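You operate a simulated robot arm through the tools that you are given. There is no shell and no other tool. Be economical: measure what you need, move in short steps, check, and stop when the job is done.

The job below is to be done with a simulated robot arm. You get a single attempt, and the scene is never put back.

## Task
Set the gear housing in the black holder and grease the patch beside its bore.
Fine: use the felt dauber and the red tin; dauber back, lid on again. Set down upright: felt dauber. A coat counts when it lies all over at full strength: go over it till it gets no stronger.

It is judged by the outcome, as a careful person would: the job done as asked, and still so three seconds after it is handed in. It fails if anything else is knocked over, pushed out of place, dropped, spilled or broken. Lids that push on must go on centred and level and be pressed home; caps that screw on are set level and turned clockwise until they are tight.

## Robot
A 7-joint arm with a two-finger parallel gripper, fixed in place. Base frame: the origin is at the foot of the arm, x ahead of it, y to its left, z up; the work surface is at about z = 0. Lengths are in m, angles in degrees, forces in N, time in s.
With the tool pointing down near the work surface it reaches from about 0.22 to 0.58 m from the base axis. Its first joint turns from -66.0 to 66.0 degrees. Payload 2.5 kg.
The TCP is the grasp point between the finger pads, 0.023 m short of the fingertips. In the tool frame z runs along the fingers and y along their closing line. The gripper opens to 0.094 m. The fingers are 0.038 m wide and 0.01 m thick; the gripper's body (0.054 by 0.096 m) begins 0.039 m behind the TCP.
Orientation is told as [roll, pitch, yaw] about the base's x, y, z axes, in that order, counted from this pose: with the fingers straight down and closing along the base's y, the tool's x points along the base's -x, its y along +y and its z along -z.

## Interface
- The arm moves only by the tool jog_arm. Its argument "increments" is one flat list of numbers, 7 for each row, row after row: the turn, a rotation vector about the base's x, y, z in degrees, then the shift along the base's x, y, z in m, then the finger opening in m, from 0 to 0.094. In form: [wx, wy, wz, x, y, z, fingers, wx, wy, wz, x, y, z, fingers, ...]. A call has 1 to 20 rows; each row is the pose to reach, as a shift and turn from the pose commanded when the call began. Each row takes 0.2 s and may step no farther than 0.05 m and 8.6 degrees from the row before; otherwise, or with a gripper value out of range, the whole call is refused. A pose out of reach is approached as far as the arm can. The call stops where the force on the tool passes 40 N (or 10 N more than at its start, if that is more) or the arm is blocked; 0.2 s more then pass. The fingers move at their own pace (about 0.108 m/s each) and stop on an object; they squeeze with about 40 N. The grip force told is the motor's: it shows also when the fingers shut on nothing. Time passes only in rows, and 0.2 s behind the last, so rows that repeat a pose let the fingers close. It gives the time, the measured TCP pose, the force on the tool (base axes), the opening and the grip force at its end, in the units of the frame above (readings bear some noise), with the torque about the TCP (base axes, N m) and any sound that the robot's microphone picked up, and new pictures: "show" is both (left out), scene, wrist or none.
- Cameras (640 x 400 px; columns grow to the right, rows downward): "scene" is fixed at [0.0586, -0.3913, 0.5401]; the picture's right is [0.99, 0.13, 0.00], its down [0.08, -0.59, -0.80] and it looks along [-0.11, 0.80, -0.60] (base axes); focal length 273 px, centre (320, 200). "wrist" rides on the gripper at [0.086, 0.016, -0.074] in the tool frame; the picture's right is [-0.18, 0.98, 0.00], its down [-0.58, -0.11, -0.81] and it looks along [-0.79, -0.15, 0.59] (tool axes); focal length 243 px, centre (320, 200). There is no depth. A picture from a camera that has moved, and an enlarged one, comes with that camera's place and axes in the base frame and with its lens.
- close_up(camera, box): a new picture of the part [left, top, right, bottom] of that camera's present view, enlarged. The clock stands still meanwhile.
- close_job(): hands the job in; it is judged then, once.

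Go step by step. Nothing tells you positions but the pictures and the camera data: compare them with the known pose of the tool, close in by small moves and look again before you grip or let go. The budget is 120 turns and 200 pictures, counting those below and the enlarged ones. Unless the task says otherwise, let go and move clear before handing in, and close with one line.

The tools are called as a command line: name --argument value ..., lists and objects as JSON in quotes. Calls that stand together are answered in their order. jog_arm: Moves the arm, as the interface text tells. Its arguments: {"type":"object","properties":{"increments":{"type":"array","items":{"type":"number"}},"show":{"type":"string","enum":["both","scene","wrist","none"]}},"required":["increments"]} The other tools are called the same way: close_up (camera, box) takes an enlarged picture of a part of a camera's view; close_job () hands the job in.

At the start:

```text
t: 0.0
tcp_pos: [0.3881, 0.2116, 0.3475]
tool_rot: [0.0, -0.1, 0.0]
force: [0.5, -0.6, -0.6]
torque: [0.0, 0.02, 0.01]
grip_width: 0.0941
finger_force: 0.0
```

scene: 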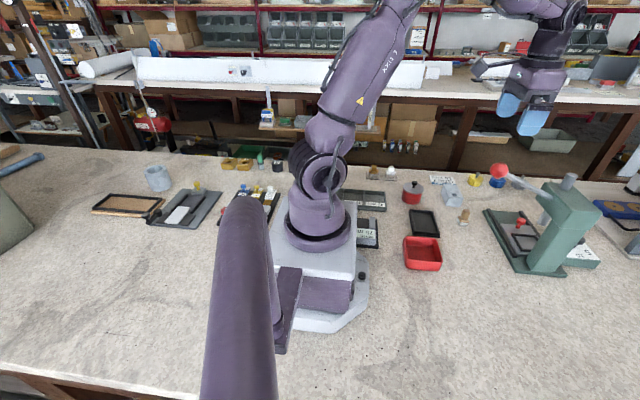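
wrist: 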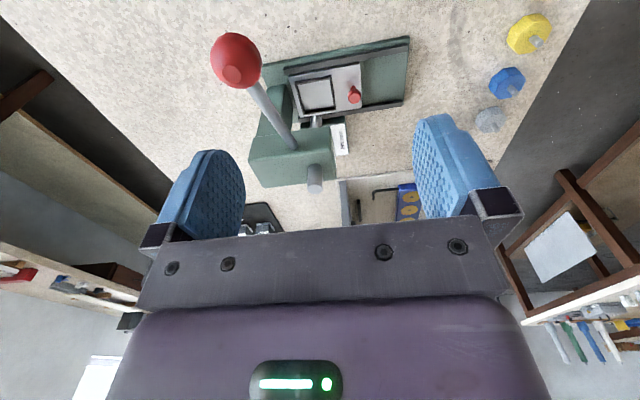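

I see a bench with many items around the arm; I'll enlarge parts of the scene to identify the tin, dauber, housing and holder.

close_up --camera "scene" --box '[340, 150, 500, 280]'

close_up --camera "scene" --box '[80, 140, 300, 270]'

close_up --camera "scene" --box '[460, 140, 640, 280]'

```text
3.08 times, centred on (420, 215) of scene
camera zoom: at [0.0586, -0.3913, 0.5401], right [0.99, 0.13, 0.0], down [0.08, -0.59, -0.8], along [-0.11, 0.8, -0.6], focal length 840 px, centre (12, 154)
```

zoom: 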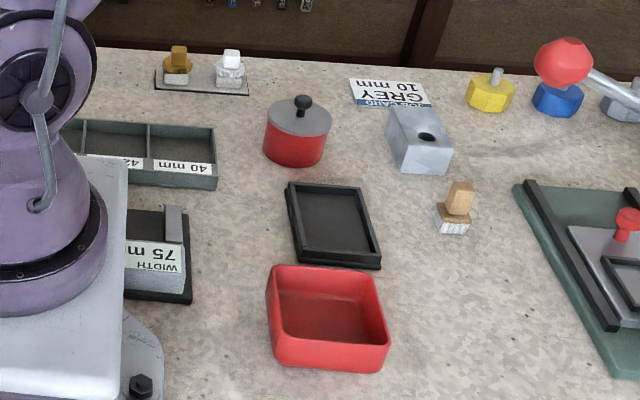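

```text
2.91 times, centred on (190, 205) of scene
camera zoom: at [0.0586, -0.3913, 0.5401], right [0.99, 0.13, 0.0], down [0.08, -0.59, -0.8], along [-0.11, 0.8, -0.6], focal length 794 px, centre (698, 186)
```

zoom: 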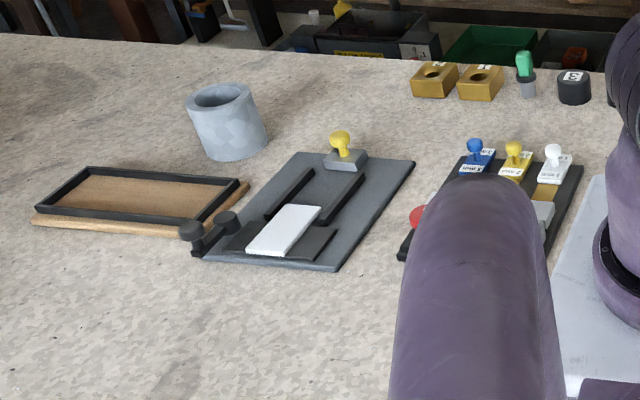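

```text
2.86 times, centred on (550, 210) of scene
camera zoom: at [0.0586, -0.3913, 0.5401], right [0.99, 0.13, 0.0], down [0.08, -0.59, -0.8], along [-0.11, 0.8, -0.6], focal length 780 px, centre (-337, 171)
```

zoom: 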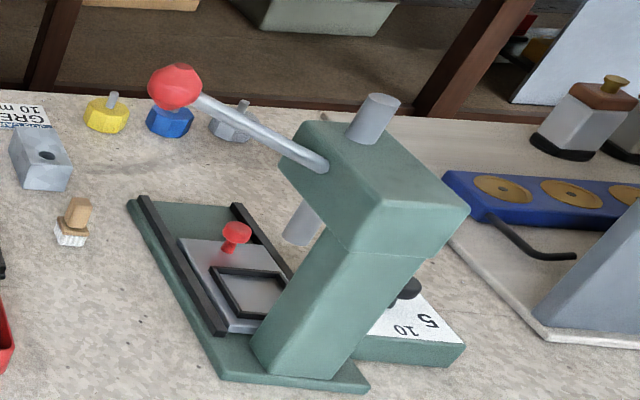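

The grey block with a bore, a wood-handled dauber, red tin with lid, black tray and red box lie to the right. I'll look closer at each.

close_up --camera "scene" --box '[420, 170, 490, 235]'

close_up --camera "scene" --box '[395, 170, 455, 245]'

close_up --camera "scene" --box '[350, 155, 420, 250]'

close_up --camera "scene" --box '[215, 145, 300, 235]'

```text
6.15 times, centred on (455, 202) of scene
camera zoom: at [0.0586, -0.3913, 0.5401], right [0.99, 0.13, 0.0], down [0.08, -0.59, -0.8], along [-0.11, 0.8, -0.6], focal length 1680 px, centre (-511, 185)
```

zoom: 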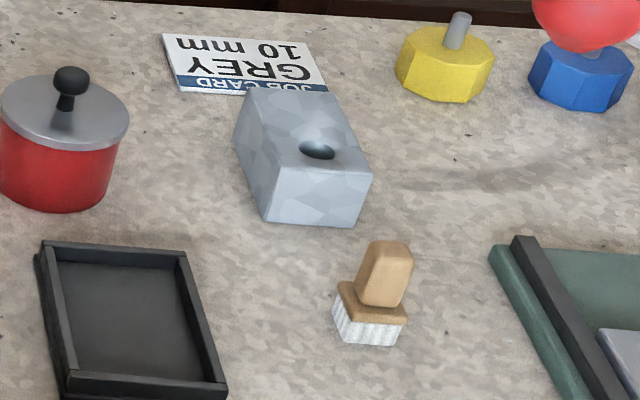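

```text
5.33 times, centred on (425, 208) of scene
camera zoom: at [0.0586, -0.3913, 0.5401], right [0.99, 0.13, 0.0], down [0.08, -0.59, -0.8], along [-0.11, 0.8, -0.6], focal length 1456 px, centre (-240, 160)
```

zoom: 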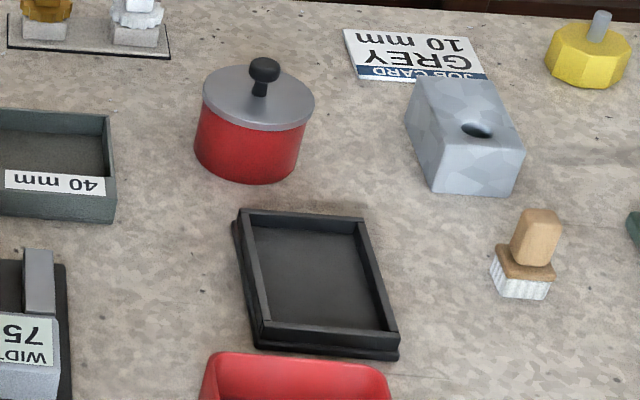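

```text
4.21 times, centred on (385, 202) of scene
camera zoom: at [0.0586, -0.3913, 0.5401], right [0.99, 0.13, 0.0], down [0.08, -0.59, -0.8], along [-0.11, 0.8, -0.6], focal length 1150 px, centre (46, 190)
```

zoom: 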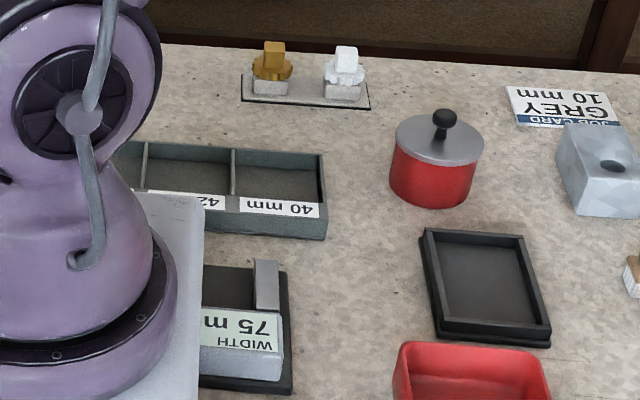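

```text
4.44 times, centred on (258, 190) of scene
camera zoom: at [0.0586, -0.3913, 0.5401], right [0.99, 0.13, 0.0], down [0.08, -0.59, -0.8], along [-0.11, 0.8, -0.6], focal length 1213 px, centre (598, 244)
```

zoom: 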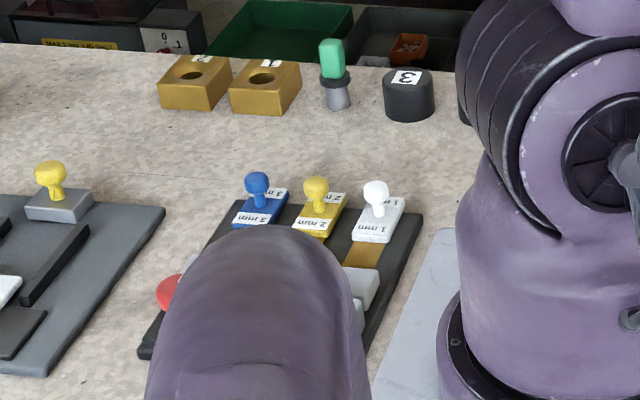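

The grey block with the bore is the housing (~[0.38,0.38]), the dauber ~[0.39,0.26], red tin ~[0.255,0.36], black tray ~[0.28,0.25]. I'll turn the wrist camera toward them.

jog_arm --increments '[0, 0, 8, -0.03, 0, 0, 0.094, 0, 0, 16, -0.06, 0, 0.01, 0.094, 0, 0, 24, -0.09, 0, 0.02, 0.094, 0, 0, 32, -0.12, 0, 0.03, 0.094, 0, 0, 40, -0.15, 0, 0.04, 0.094, 0, 0, 45, -0.17, 0, 0.05, 0.094]'

```text
t: 1.4
tcp_pos: [0.2184, 0.2168, 0.3971]
tool_rot: [0.0, -0.1, 45.1]
force: [0.6, -0.2, 0.5]
torque: [0.01, -0.01, 0.0]
grip_width: 0.0939
finger_force: 0.1
camera wrist: at [0.1465, 0.1656, 0.4736], right [-0.57, 0.82, 0.0], down [0.49, 0.34, 0.81], along [0.66, 0.46, -0.59], focal length 243 px, centre (320, 200)
```

scene: 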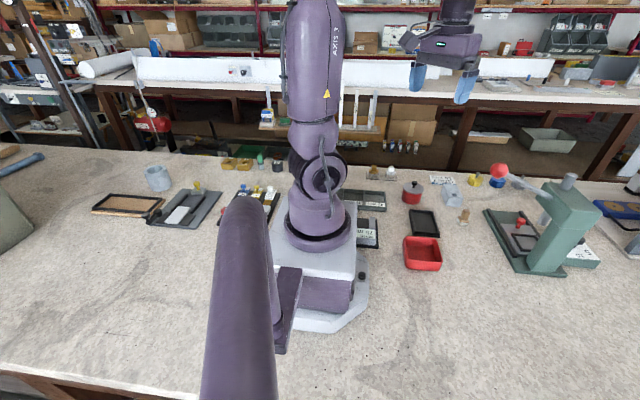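
wrist: 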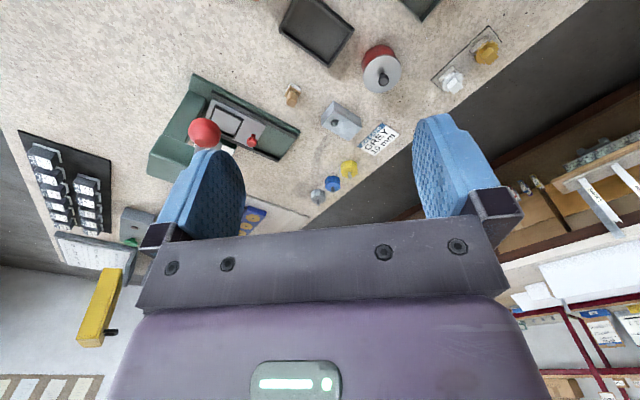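

close_up --camera "wrist" --box '[270, 60, 410, 165]'

close_up --camera "wrist" --box '[270, 0, 420, 100]'

```text
3.81 times, centred on (340, 112) of wrist
camera zoom: at [0.1465, 0.1656, 0.4736], right [-0.57, 0.82, 0.0], down [0.49, 0.34, 0.81], along [0.66, 0.46, -0.59], focal length 924 px, centre (244, 533)
```

zoom: 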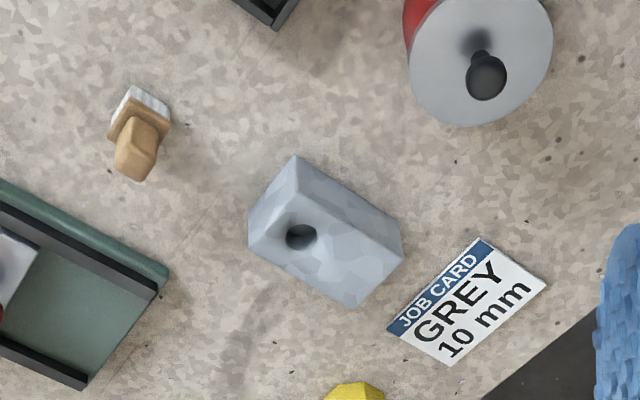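

```text
4.00 times, centred on (345, 50) of wrist
camera zoom: at [0.1465, 0.1656, 0.4736], right [-0.57, 0.82, 0.0], down [0.49, 0.34, 0.81], along [0.66, 0.46, -0.59], focal length 970 px, centre (220, 800)
```

zoom: 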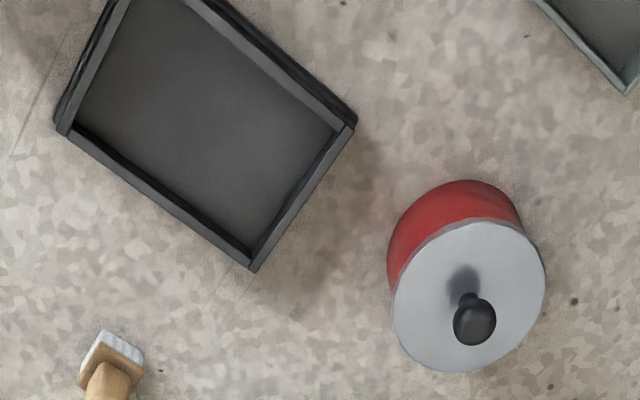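

close_up --camera "wrist" --box '[315, 95, 370, 145]'

close_up --camera "scene" --box '[440, 180, 470, 208]'

close_up --camera "wrist" --box '[280, 75, 310, 115]'

```text
8.00 times, centred on (342, 120) of wrist
camera zoom: at [0.1465, 0.1656, 0.4736], right [-0.57, 0.82, 0.0], down [0.49, 0.34, 0.81], along [0.66, 0.46, -0.59], focal length 1941 px, centre (140, 840)
```

zoom: 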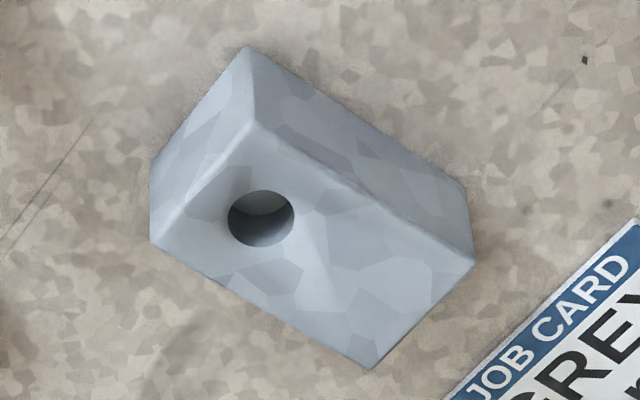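

```text
14.29 times, centred on (455, 194) of scene
camera zoom: at [0.0586, -0.3913, 0.5401], right [0.99, 0.13, 0.0], down [0.08, -0.59, -0.8], along [-0.11, 0.8, -0.6], focal length 3900 px, centre (-1609, 286)
```

zoom: 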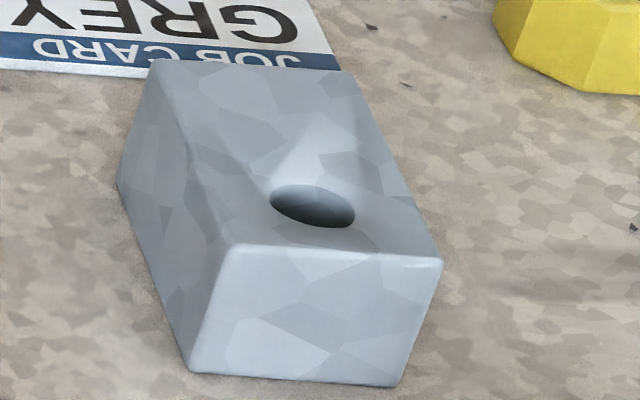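

```text
10.00 times, centred on (295, 95) of wrist
camera zoom: at [0.1465, 0.1656, 0.4736], right [-0.57, 0.82, 0.0], down [0.49, 0.34, 0.81], along [0.66, 0.46, -0.59], focal length 2426 px, centre (570, 1250)
```

zoom: 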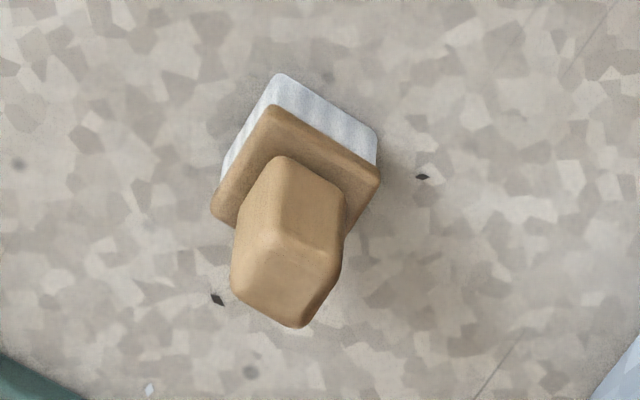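

The housing is axis-aligned: x 0.366–0.411, y 0.354–0.430, height ~0.035, bore at y≈0.373, so the patch lies on top toward +y. I'll move above it with the fingers closing along x.

jog_arm --increments '[0, 0, 5.6, 0.021, 0.022, -0.02, 0.094, 0, 0, 11.2, 0.042, 0.044, -0.04, 0.094, 0, 0, 16.8, 0.063, 0.066, -0.06, 0.094, 0, 0, 22.4, 0.085, 0.088, -0.085, 0.094, 0, 0, 28, 0.106, 0.11, -0.11, 0.094, 0, 0, 33.6, 0.127, 0.132, -0.14, 0.094, 0, 0, 39.2, 0.148, 0.154, -0.17, 0.094, 0, 0, 44.9, 0.1696, 0.1752, -0.197, 0.094]'

```text
t: 3.2
tcp_pos: [0.3879, 0.3913, 0.198]
tool_rot: [0.0, 0.0, 90.2]
force: [0.4, 0.5, 0.3]
torque: [-0.02, -0.02, 0.0]
grip_width: 0.0943
finger_force: 0.0
camera wrist: at [0.3724, 0.3042, 0.2735], right [-0.98, 0.18, 0.0], down [0.11, 0.58, 0.81], along [0.15, 0.79, -0.59], focal length 243 px, centre (320, 200)
```

scene: 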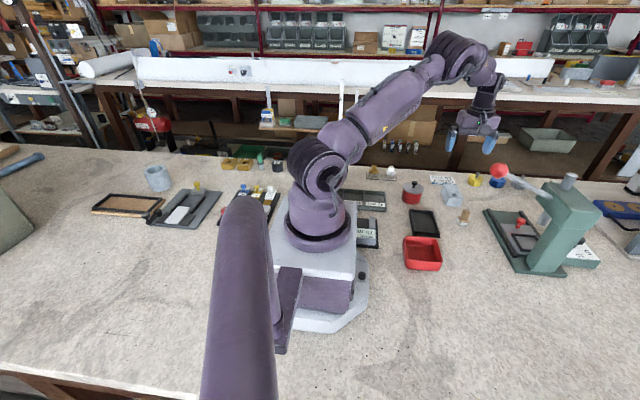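
wrist: 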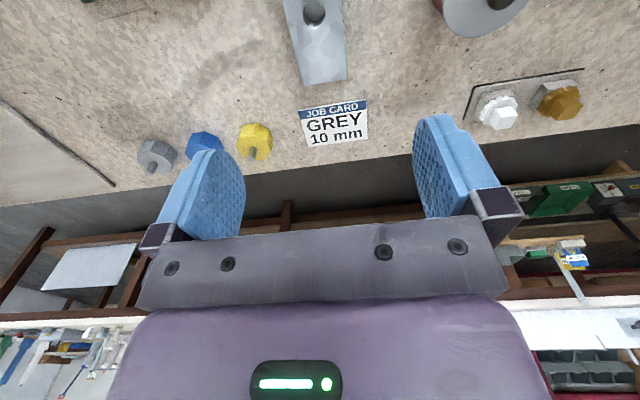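

The housing sits centred between the fingers (x≈0.39). I'll descend to grip its upper half, keeping fingertips above the tray rim height.

jog_arm --increments '[0, 0, -0.2, 0.002, 0.0, -0.05, 0.094, 0, 0, -0.2, 0.002, 0.0, -0.1, 0.094, 0, 0, -0.2, 0.002, 0.0, -0.14, 0.094, 0, 0, -0.2, 0.002, 0.0, -0.156, 0.094, 0, 0, -0.2, 0.002, 0.0, -0.156, 0.094]'

close_up --camera "scene" --box '[420, 150, 500, 215]'

```text
t: 4.4
tcp_pos: [0.3902, 0.3857, 0.0446]
tool_rot: [0.1, 0.0, 89.8]
force: [0.8, 0.2, 0.0]
torque: [0.04, -0.01, 0.03]
grip_width: 0.0938
finger_force: 0.1
camera wrist: at [0.374, 0.3001, 0.1214], right [-0.98, 0.19, 0.0], down [0.11, 0.58, 0.81], along [0.15, 0.79, -0.59], focal length 243 px, centre (320, 200)
```

scene: 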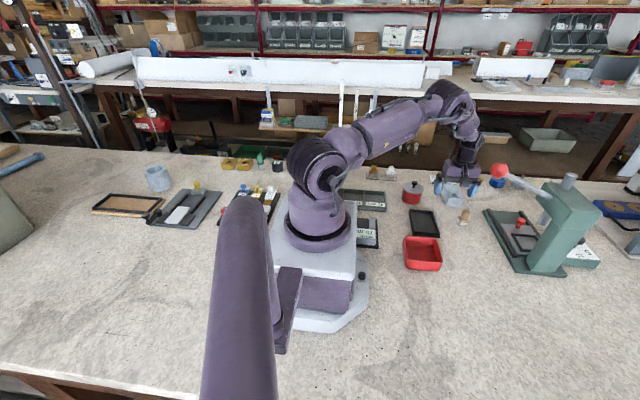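
wrist: 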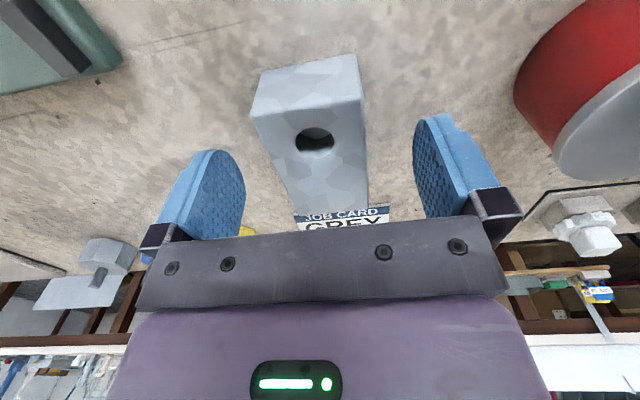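

```text
6.15 times, centred on (460, 182) of scene
camera zoom: at [0.0586, -0.3913, 0.5401], right [0.99, 0.13, 0.0], down [0.08, -0.59, -0.8], along [-0.11, 0.8, -0.6], focal length 1680 px, centre (-542, 308)
```

zoom: 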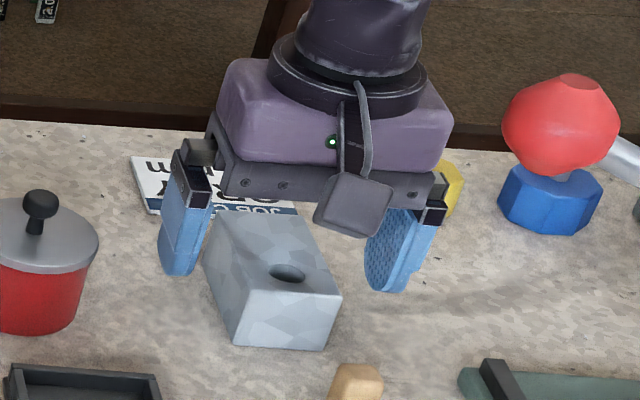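

Positioned around the block; closing.

jog_arm --increments '[0, 0, 0, 0, 0, 0, 0.07, 0, 0, 0, 0, 0, 0, 0.05, 0, 0, 0, 0, 0, 0, 0.035, 0, 0, 0, 0, 0, 0, 0.035]' --show "wrist"

```text
t: 5.4
tcp_pos: [0.3908, 0.386, 0.0463]
tool_rot: [-0.1, 0.0, 89.7]
force: [-0.5, -0.8, 0.6]
torque: [-0.01, -0.01, -0.03]
grip_width: 0.0456
finger_force: 40.2
camera wrist: at [0.3739, 0.3001, 0.1218], right [-0.98, 0.19, 0.0], down [0.11, 0.58, 0.81], along [0.15, 0.79, -0.59], focal length 243 px, centre (320, 200)
```

wrist: 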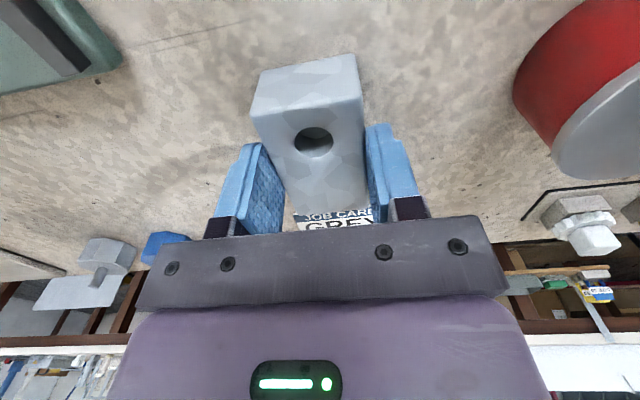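

jog_arm --increments '[0, 0, 0, 0, 0, 0.02, 0.035, 0, 0, 0, 0, -0.02, 0.05, 0.035, 0, 0, 0, 0, -0.04, 0.08, 0.035, 0, 0, 0, -0.02, -0.07, 0.11, 0.035, 0, 0, 0, -0.05, -0.1, 0.13, 0.035]'

close_up --camera "scene" --box '[390, 130, 490, 250]'

```text
t: 6.6
tcp_pos: [0.3409, 0.2861, 0.175]
tool_rot: [-0.1, 0.1, 89.7]
force: [0.6, 0.7, -4.3]
torque: [0.01, 0.05, 0.01]
grip_width: 0.0455
finger_force: 39.7
camera wrist: at [0.3243, 0.1999, 0.2508], right [-0.98, 0.19, 0.0], down [0.11, 0.58, 0.81], along [0.15, 0.79, -0.59], focal length 243 px, centre (320, 200)
```

scene: 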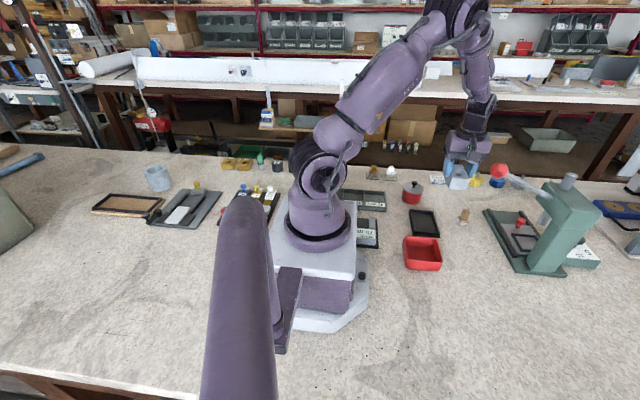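
wrist: 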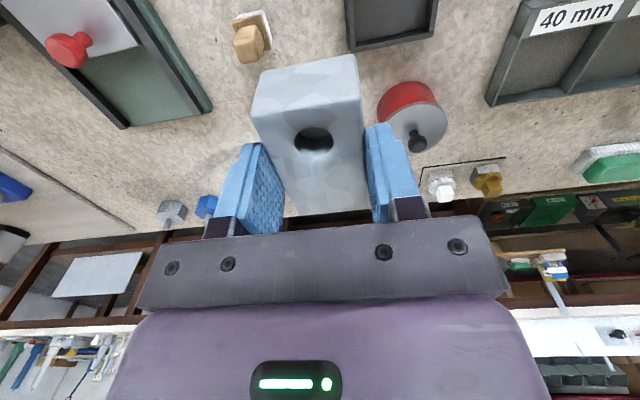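

```text
3.33 times, centred on (440, 190) of scene
camera zoom: at [0.0586, -0.3912, 0.5401], right [0.99, 0.13, 0.0], down [0.08, -0.59, -0.8], along [-0.11, 0.8, -0.6], focal length 910 px, centre (-80, 233)
```

zoom: 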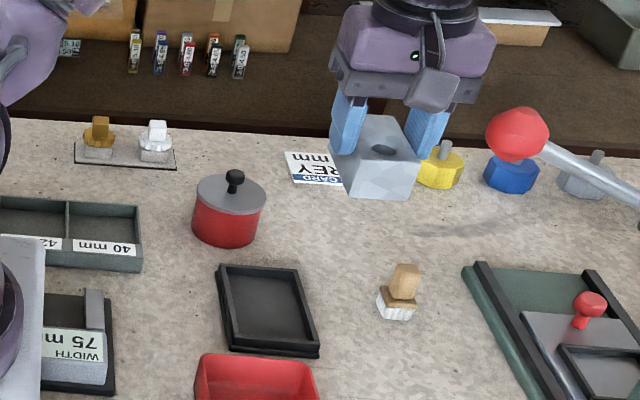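

close_up --camera "scene" --box '[400, 203, 448, 243]'

close_up --camera "wrist" --box '[335, 0, 455, 75]'

```text
10.00 times, centred on (424, 223) of scene
camera zoom: at [0.0586, -0.3912, 0.5401], right [0.99, 0.13, 0.0], down [0.08, -0.59, -0.8], along [-0.11, 0.8, -0.6], focal length 2730 px, centre (-720, -30)
```

zoom: 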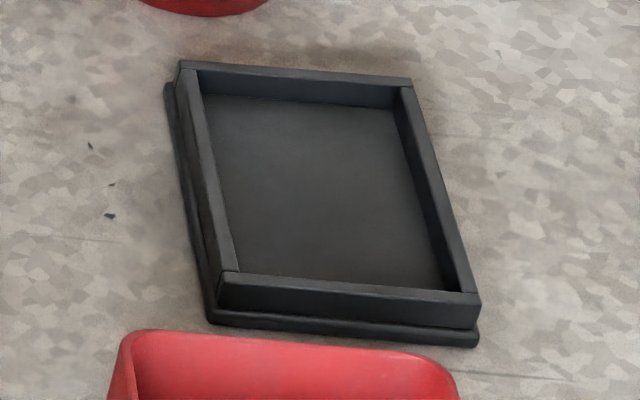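

```text
5.33 times, centred on (395, 38) of wrist
camera zoom: at [0.3243, 0.1999, 0.2508], right [-0.98, 0.19, 0.0], down [0.11, 0.58, 0.81], along [0.15, 0.79, -0.59], focal length 1294 px, centre (-80, 1067)
```

zoom: 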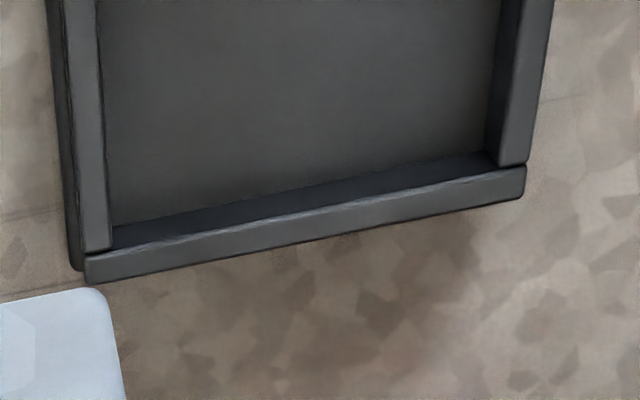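

The housing is held (~0.45 kg). The tray interior is about x 0.25–0.31, y 0.21–0.295. I'll hover the housing above it.

jog_arm --increments '[0, 0, 0.3, -0.03, -0.02, 0, 0.035, 0, 0, 0.3, -0.061, -0.039, 0, 0.035, 0, 0, 0.3, -0.061, -0.039, -0.045, 0.035, 0, 0, 0.3, -0.061, -0.039, -0.09, 0.035, 0, 0, 0.3, -0.061, -0.039, -0.09, 0.035]' --show "wrist"

close_up --camera "scene" --box '[390, 170, 460, 245]'

```text
t: 7.8
tcp_pos: [0.2785, 0.2487, 0.0826]
tool_rot: [-0.1, 0.1, 90.0]
force: [-0.8, 0.0, -5.1]
torque: [-0.03, 0.0, 0.02]
grip_width: 0.0456
finger_force: 39.7
camera wrist: at [0.2625, 0.1612, 0.1583], right [-0.98, 0.18, 0.0], down [0.11, 0.58, 0.81], along [0.15, 0.79, -0.59], focal length 243 px, centre (320, 200)
```

wrist: 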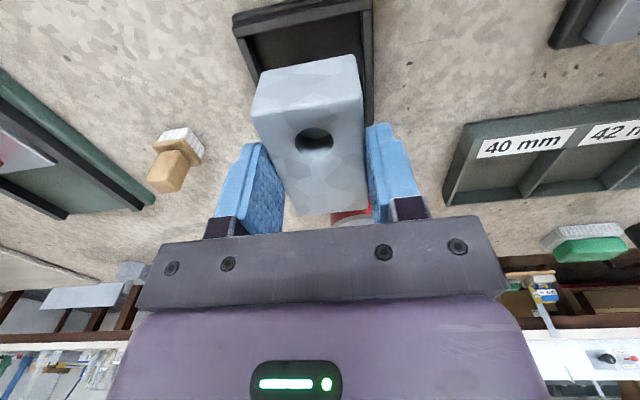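

```text
5.33 times, centred on (425, 208) of scene
camera zoom: at [0.0586, -0.3913, 0.5401], right [0.99, 0.13, 0.0], down [0.08, -0.59, -0.8], along [-0.11, 0.8, -0.6], focal length 1456 px, centre (-240, 160)
```

zoom: 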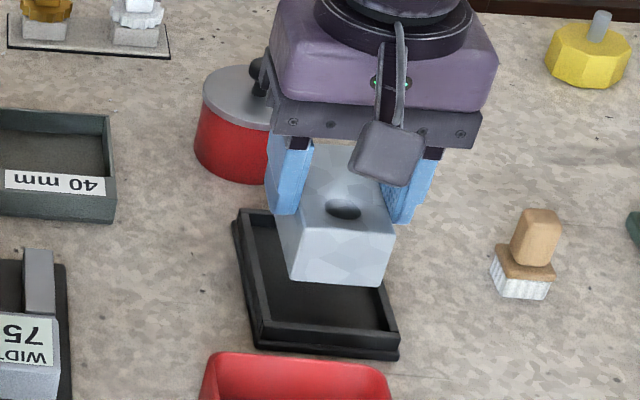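

close_up --camera "wrist" --box '[220, 0, 390, 110]'

```text
3.64 times, centred on (305, 55) of wrist
camera zoom: at [0.2625, 0.1612, 0.1583], right [-0.98, 0.18, 0.0], down [0.11, 0.58, 0.81], along [0.15, 0.79, -0.59], focal length 882 px, centre (374, 727)
```

zoom: 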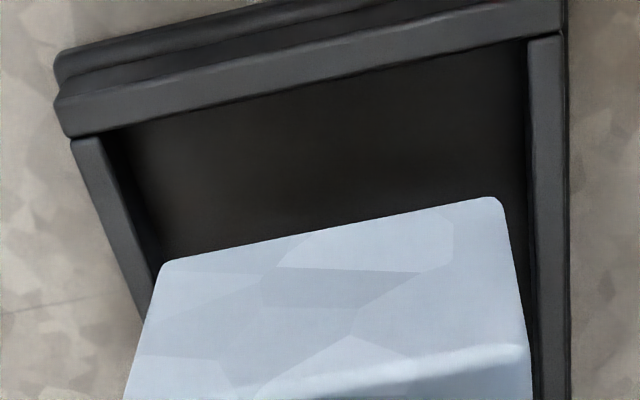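

Block is aligned over the tray within a millimetre or two; nudge and descend.

jog_arm --increments '[0, 0, 0, 0.001, -0.0015, -0.01, 0.035, 0, 0, 0, 0.001, -0.0015, -0.02, 0.035, 0, 0, 0, 0.001, -0.0015, -0.026, 0.035, 0, 0, 0, 0.001, -0.0015, -0.029, 0.035, 0, 0, 0, 0.001, -0.0015, -0.031, 0.035, 0, 0, 0, 0.001, -0.0015, -0.031, 0.035]' --show "wrist"

close_up --camera "scene" --box '[390, 180, 460, 245]'

```text
t: 9.2
tcp_pos: [0.2779, 0.2484, 0.0534]
tool_rot: [0.0, 0.0, 90.1]
force: [-0.6, 0.3, -4.4]
torque: [-0.01, 0.03, 0.01]
grip_width: 0.0456
finger_force: 40.3
camera wrist: at [0.263, 0.1621, 0.1296], right [-0.98, 0.18, 0.0], down [0.11, 0.58, 0.81], along [0.15, 0.79, -0.59], focal length 243 px, centre (320, 200)
```

wrist: 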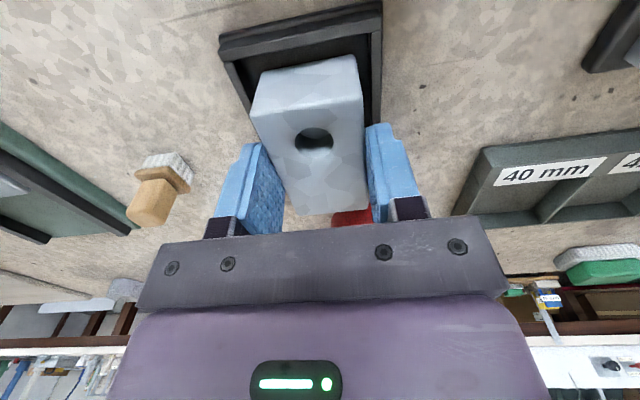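

```text
6.15 times, centred on (425, 212) of scene
camera zoom: at [0.0586, -0.3913, 0.5401], right [0.99, 0.13, 0.0], down [0.08, -0.59, -0.8], along [-0.11, 0.8, -0.6], focal length 1680 px, centre (-326, 123)
```

zoom: 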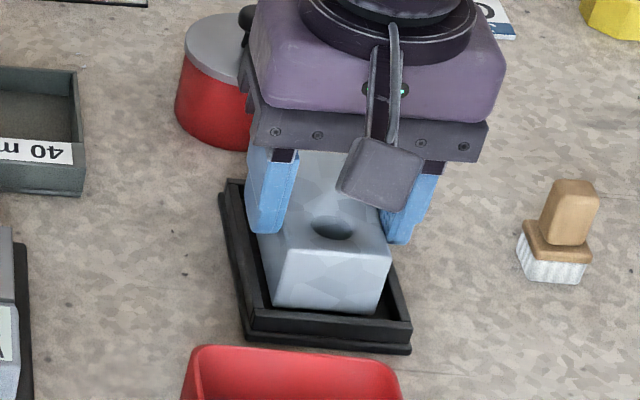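

Housing is entering the tray; lowering further in small steps until contact.

jog_arm --increments '[0, 0, 0, 0.0005, 0, -0.001, 0.035, 0, 0, 0, 0.0005, 0, -0.002, 0.035, 0, 0, 0, 0.0005, 0, -0.003, 0.035, 0, 0, 0, 0.0005, 0, -0.003, 0.035]' --show "none"

```text
t: 10.2
tcp_pos: [0.2794, 0.2465, 0.0511]
tool_rot: [0.0, -0.1, 90.1]
force: [-10.7, -6.2, 30.4]
torque: [0.24, 0.29, 0.17]
grip_width: 0.046
finger_force: 40.3
```

jog_arm --increments '[0, 0, 0, 0, 0, 0.001, 0.035, 0, 0, 0, 0, 0, 0.0015, 0.035]' --show "wrist"

close_up --camera "wrist" --box '[210, 0, 400, 120]'

close_up --camera "scene" --box '[405, 195, 448, 240]'

```text
t: 10.8
tcp_pos: [0.2813, 0.2476, 0.0518]
tool_rot: [0.0, 0.0, 90.1]
force: [0.3, 1.6, -1.2]
torque: [0.18, -0.05, 0.05]
grip_width: 0.0456
finger_force: 39.9
camera wrist: at [0.2647, 0.1608, 0.127], right [-0.98, 0.18, 0.0], down [0.11, 0.58, 0.81], along [0.15, 0.79, -0.59], focal length 243 px, centre (320, 200)
```

wrist: 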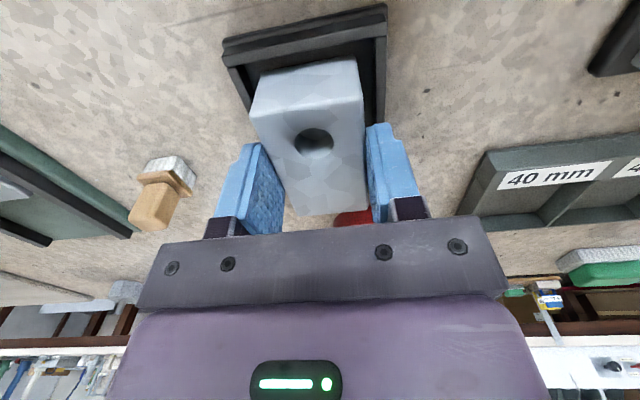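

```text
3.33 times, centred on (305, 60) of wrist
camera zoom: at [0.2647, 0.1608, 0.127], right [-0.98, 0.18, 0.0], down [0.11, 0.58, 0.81], along [0.15, 0.79, -0.59], focal length 809 px, centre (370, 667)
```

zoom: 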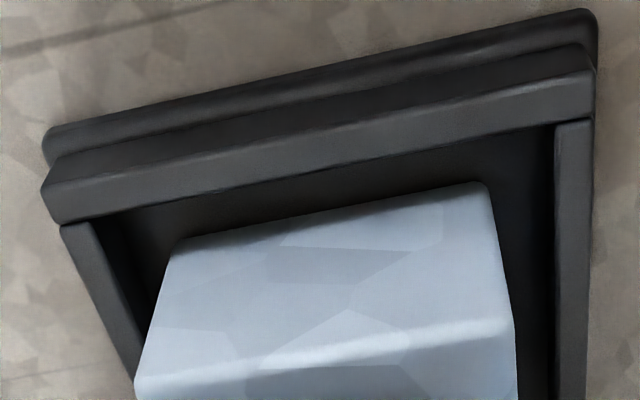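

```text
8.89 times, centred on (426, 218) of scene
camera zoom: at [0.0586, -0.3913, 0.5401], right [0.99, 0.13, 0.0], down [0.08, -0.59, -0.8], along [-0.11, 0.8, -0.6], focal length 2427 px, centre (-627, 44)
```

zoom: 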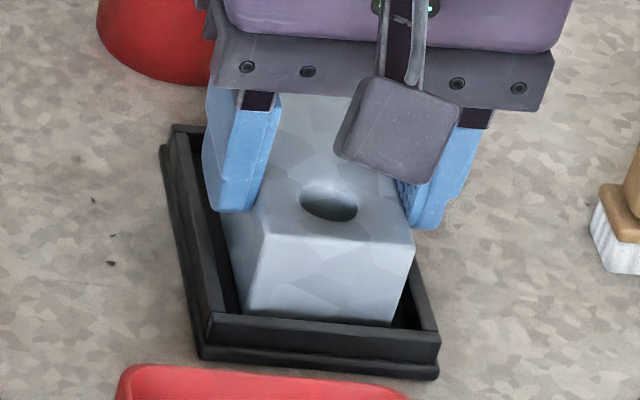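

Housing sits on the tray floor with clearance all round. Releasing and rising.

jog_arm --increments '[0, 0, 0, 0, 0, -0.0005, 0.035, 0, 0, 0, 0, 0, -0.0005, 0.052, 0, 0, 0, 0, 0, -0.0005, 0.06, 0, 0, 0, 0, 0, 0.03, 0.07, 0, 0, 0, 0, 0, 0.07, 0.07, 0, 0, 0, 0, -0.04, 0.1, 0.07, 0, 0, 0, 0, -0.04, 0.13, 0.07]'

close_up --camera "wrist" --box '[240, 0, 460, 140]'

close_up --camera "scene" --box '[395, 175, 455, 240]'

```text
t: 12.4
tcp_pos: [0.2809, 0.2065, 0.1824]
tool_rot: [-0.1, 0.1, 90.0]
force: [-0.1, -0.4, -0.4]
torque: [-0.02, -0.02, 0.02]
grip_width: 0.0699
finger_force: 0.1
camera wrist: at [0.2653, 0.1197, 0.2579], right [-0.98, 0.18, 0.0], down [0.11, 0.58, 0.81], along [0.15, 0.79, -0.59], focal length 243 px, centre (320, 200)
```

scene: 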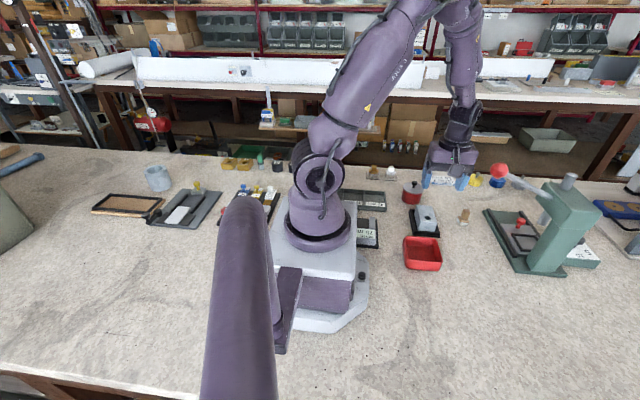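
wrist: 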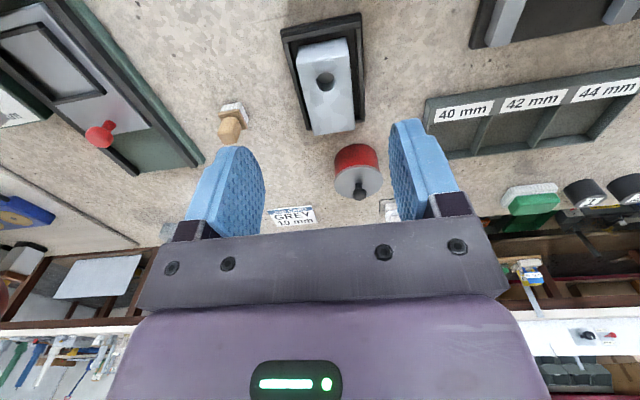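

```text
2.86 times, centred on (350, 70) of wrist
camera zoom: at [0.2653, 0.1197, 0.2579], right [-0.98, 0.18, 0.0], down [0.11, 0.58, 0.81], along [0.15, 0.79, -0.59], focal length 693 px, centre (234, 571)
```

zoom: 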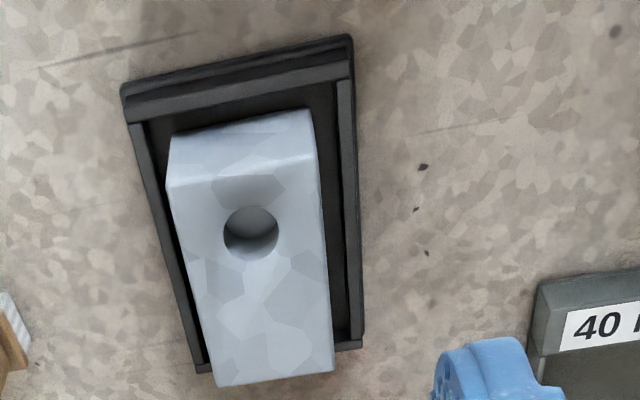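

```text
6.15 times, centred on (425, 208) of scene
camera zoom: at [0.0586, -0.3913, 0.5401], right [0.99, 0.13, 0.0], down [0.08, -0.59, -0.8], along [-0.11, 0.8, -0.6], focal length 1680 px, centre (-326, 154)
```

zoom: 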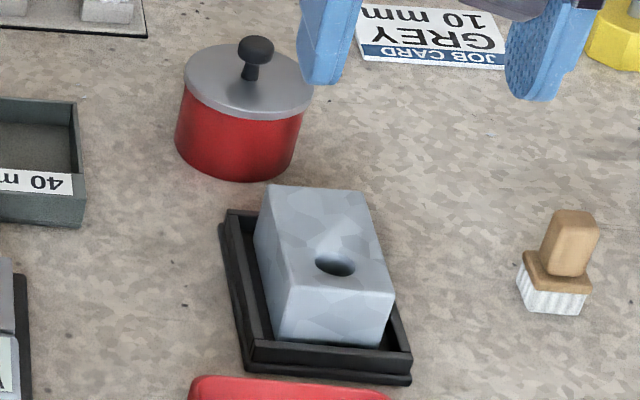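

Housing is level in the tray. Next the lid: knob about [0.258, 0.372], ball top ~0.073. Moving above it.

jog_arm --increments '[0, 0, 0, -0.006, 0.041, 0, 0.06, 0, 0, 0, -0.012, 0.082, -0.01, 0.06, 0, 0, 0, -0.018, 0.123, -0.02, 0.06, 0, 0, 0, -0.0235, 0.1655, -0.04, 0.06, 0, 0, 0, -0.0235, 0.1655, -0.05, 0.06]'

close_up --camera "wrist" --box '[240, 60, 420, 200]'

close_up --camera "scene" --box '[385, 150, 445, 210]'

```text
t: 13.6
tcp_pos: [0.2535, 0.3746, 0.1343]
tool_rot: [0.0, 0.0, 90.1]
force: [0.8, -0.4, 0.3]
torque: [-0.01, 0.03, -0.01]
grip_width: 0.06
finger_force: 0.2
camera wrist: at [0.2382, 0.2875, 0.2098], right [-0.98, 0.18, 0.0], down [0.11, 0.58, 0.81], along [0.15, 0.79, -0.59], focal length 243 px, centre (320, 200)
```

scene: 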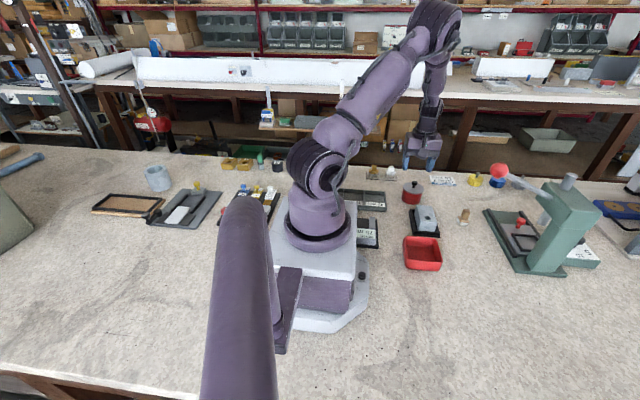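
wrist: 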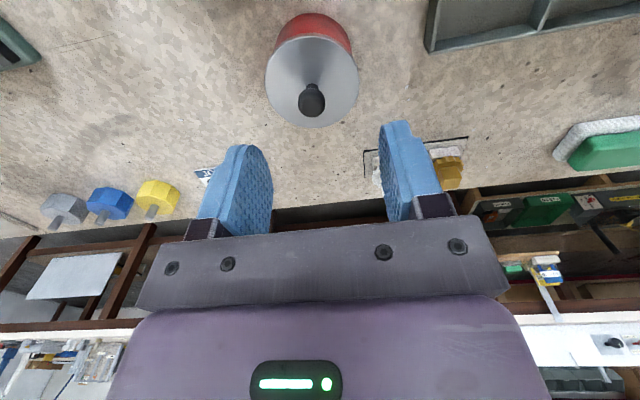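

```text
2.86 times, centred on (330, 130) of wrist
camera zoom: at [0.2382, 0.2875, 0.2098], right [-0.98, 0.18, 0.0], down [0.11, 0.58, 0.81], along [0.15, 0.79, -0.59], focal length 693 px, centre (291, 400)
```

zoom: 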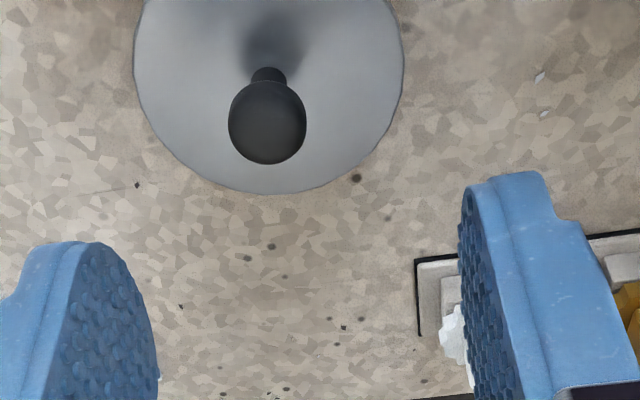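

```text
6.67 times, centred on (415, 180) of scene
camera zoom: at [0.0586, -0.3913, 0.5401], right [0.99, 0.13, 0.0], down [0.08, -0.59, -0.8], along [-0.11, 0.8, -0.6], focal length 1820 px, centre (-313, 333)
```

zoom: 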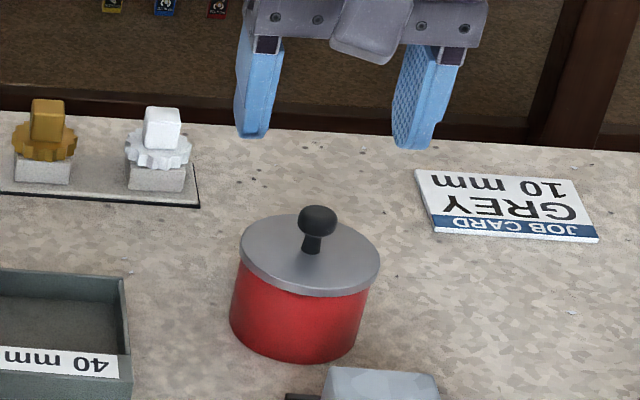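

jog_arm --increments '[0, 0, 0, 0.0068, 0.0015, -0.015, 0.06, 0, 0, 0, 0.0068, 0.0015, -0.03, 0.06, 0, 0, 0, 0.0068, 0.0015, -0.045, 0.06, 0, 0, 0, 0.0068, 0.0015, -0.045, 0.06]' --show "wrist"

close_up --camera "wrist" --box '[220, 60, 440, 220]'

close_up --camera "scene" --box '[385, 150, 445, 210]'

```text
t: 14.6
tcp_pos: [0.2628, 0.3754, 0.0872]
tool_rot: [0.0, 0.1, 90.2]
force: [0.2, 1.0, 0.6]
torque: [-0.01, -0.01, 0.0]
grip_width: 0.0597
finger_force: 0.1
camera wrist: at [0.2471, 0.2885, 0.1633], right [-0.98, 0.18, 0.0], down [0.11, 0.58, 0.81], along [0.15, 0.79, -0.59], focal length 243 px, centre (320, 200)
```

wrist: 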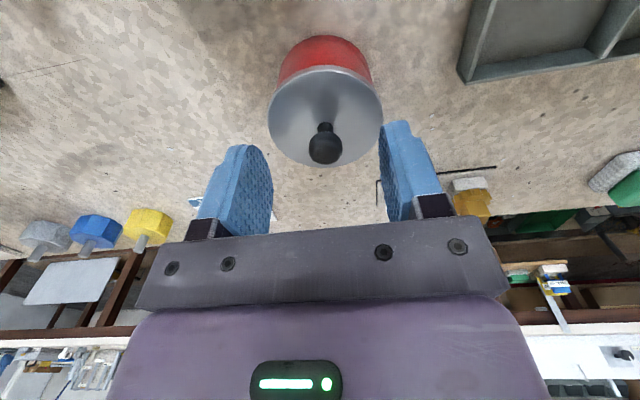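

```text
2.50 times, centred on (330, 140) of wrist
camera zoom: at [0.2471, 0.2885, 0.1633], right [-0.98, 0.18, 0.0], down [0.11, 0.58, 0.81], along [0.15, 0.79, -0.59], focal length 606 px, centre (295, 350)
```

zoom: 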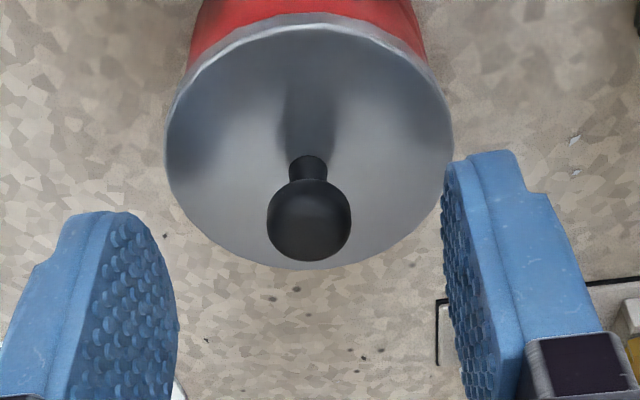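

```text
6.67 times, centred on (415, 180) of scene
camera zoom: at [0.0586, -0.3913, 0.5401], right [0.99, 0.13, 0.0], down [0.08, -0.59, -0.8], along [-0.11, 0.8, -0.6], focal length 1820 px, centre (-313, 333)
```

zoom: 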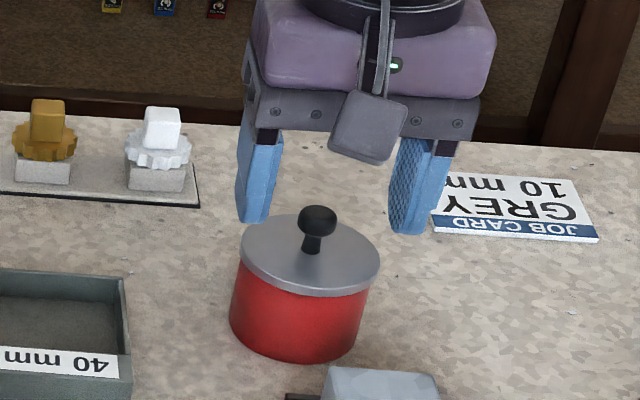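

jog_arm --increments '[0, 0, 0, -0.0024, 0, -0.008, 0.06, 0, 0, 0, -0.0024, 0, -0.0155, 0.06, 0, 0, 0, -0.0024, 0, -0.0155, 0.04, 0, 0, 0, -0.0024, 0, -0.0155, 0.02, 0, 0, 0, -0.0024, 0, -0.0155, 0.005, 0, 0, 0, -0.0024, 0, -0.0155, 0.005]' --show "wrist"

close_up --camera "scene" --box '[385, 150, 445, 210]'

```text
t: 16.0
tcp_pos: [0.26, 0.3754, 0.0717]
tool_rot: [0.0, 0.1, 89.9]
force: [0.0, 0.9, -1.8]
torque: [0.01, -0.01, 0.02]
grip_width: 0.0152
finger_force: 39.8
camera wrist: at [0.2441, 0.2887, 0.1478], right [-0.98, 0.18, 0.0], down [0.11, 0.58, 0.81], along [0.15, 0.79, -0.59], focal length 243 px, centre (320, 200)
```

wrist: 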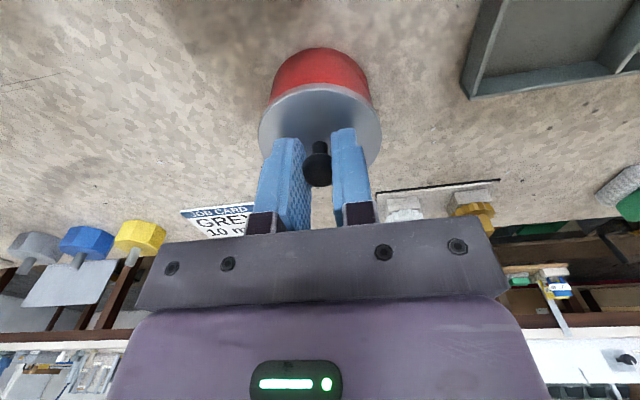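

```text
6.67 times, centred on (415, 180) of scene
camera zoom: at [0.0586, -0.3913, 0.5401], right [0.99, 0.13, 0.0], down [0.08, -0.59, -0.8], along [-0.11, 0.8, -0.6], focal length 1820 px, centre (-313, 333)
```

zoom: 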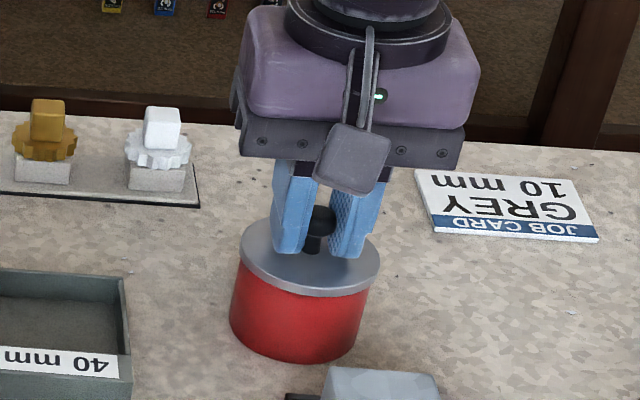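

Knob gripped. Pull the lid straight up slowly.

jog_arm --increments '[0, 0, 0, 0, 0, 0.003, 0.005, 0, 0, 0, 0, 0, 0.006, 0.005, 0, 0, 0, 0, 0, 0.012, 0.005, 0, 0, 0, 0, 0, 0.025, 0.005, 0, 0, 0, 0, 0, 0.05, 0.005]'

close_up --camera "scene" --box '[385, 140, 445, 210]'

```text
t: 17.2
tcp_pos: [0.2594, 0.3749, 0.1214]
tool_rot: [0.0, 0.0, 90.0]
force: [0.6, -0.3, 0.6]
torque: [-0.04, 0.02, 0.03]
grip_width: 0.015
finger_force: 40.1
heard: snap
camera wrist: at [0.244, 0.2888, 0.1957], right [-0.98, 0.18, 0.0], down [0.11, 0.58, 0.81], along [0.15, 0.79, -0.59], focal length 243 px, centre (320, 200)
```

scene: 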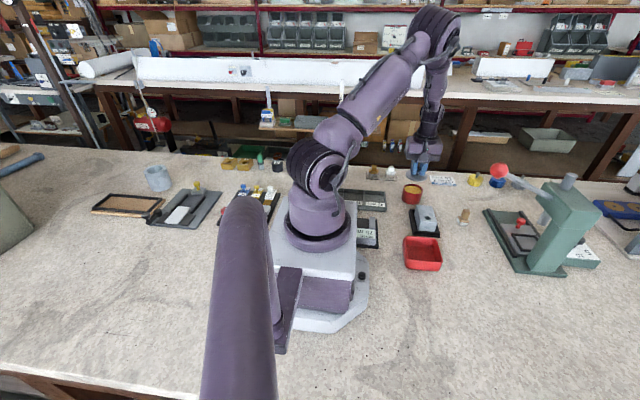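
wrist: 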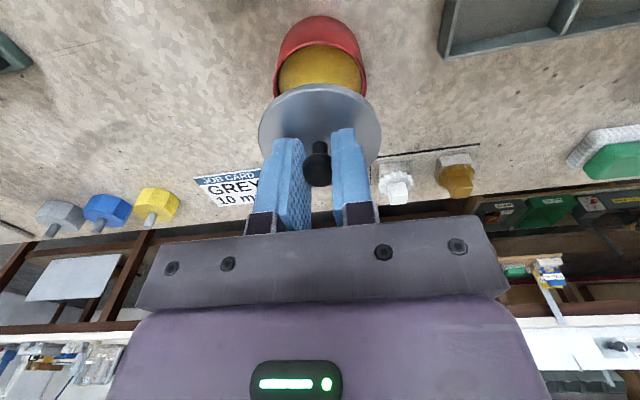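

```text
5.71 times, centred on (415, 175) of scene
camera zoom: at [0.0586, -0.3913, 0.5401], right [0.99, 0.13, 0.0], down [0.08, -0.59, -0.8], along [-0.11, 0.8, -0.6], focal length 1560 px, centre (-223, 343)
```

zoom: 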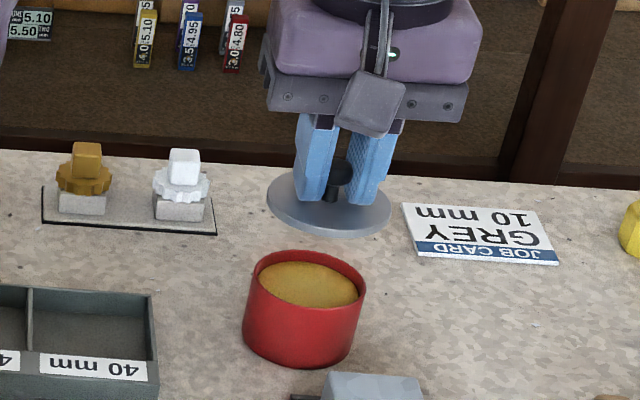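

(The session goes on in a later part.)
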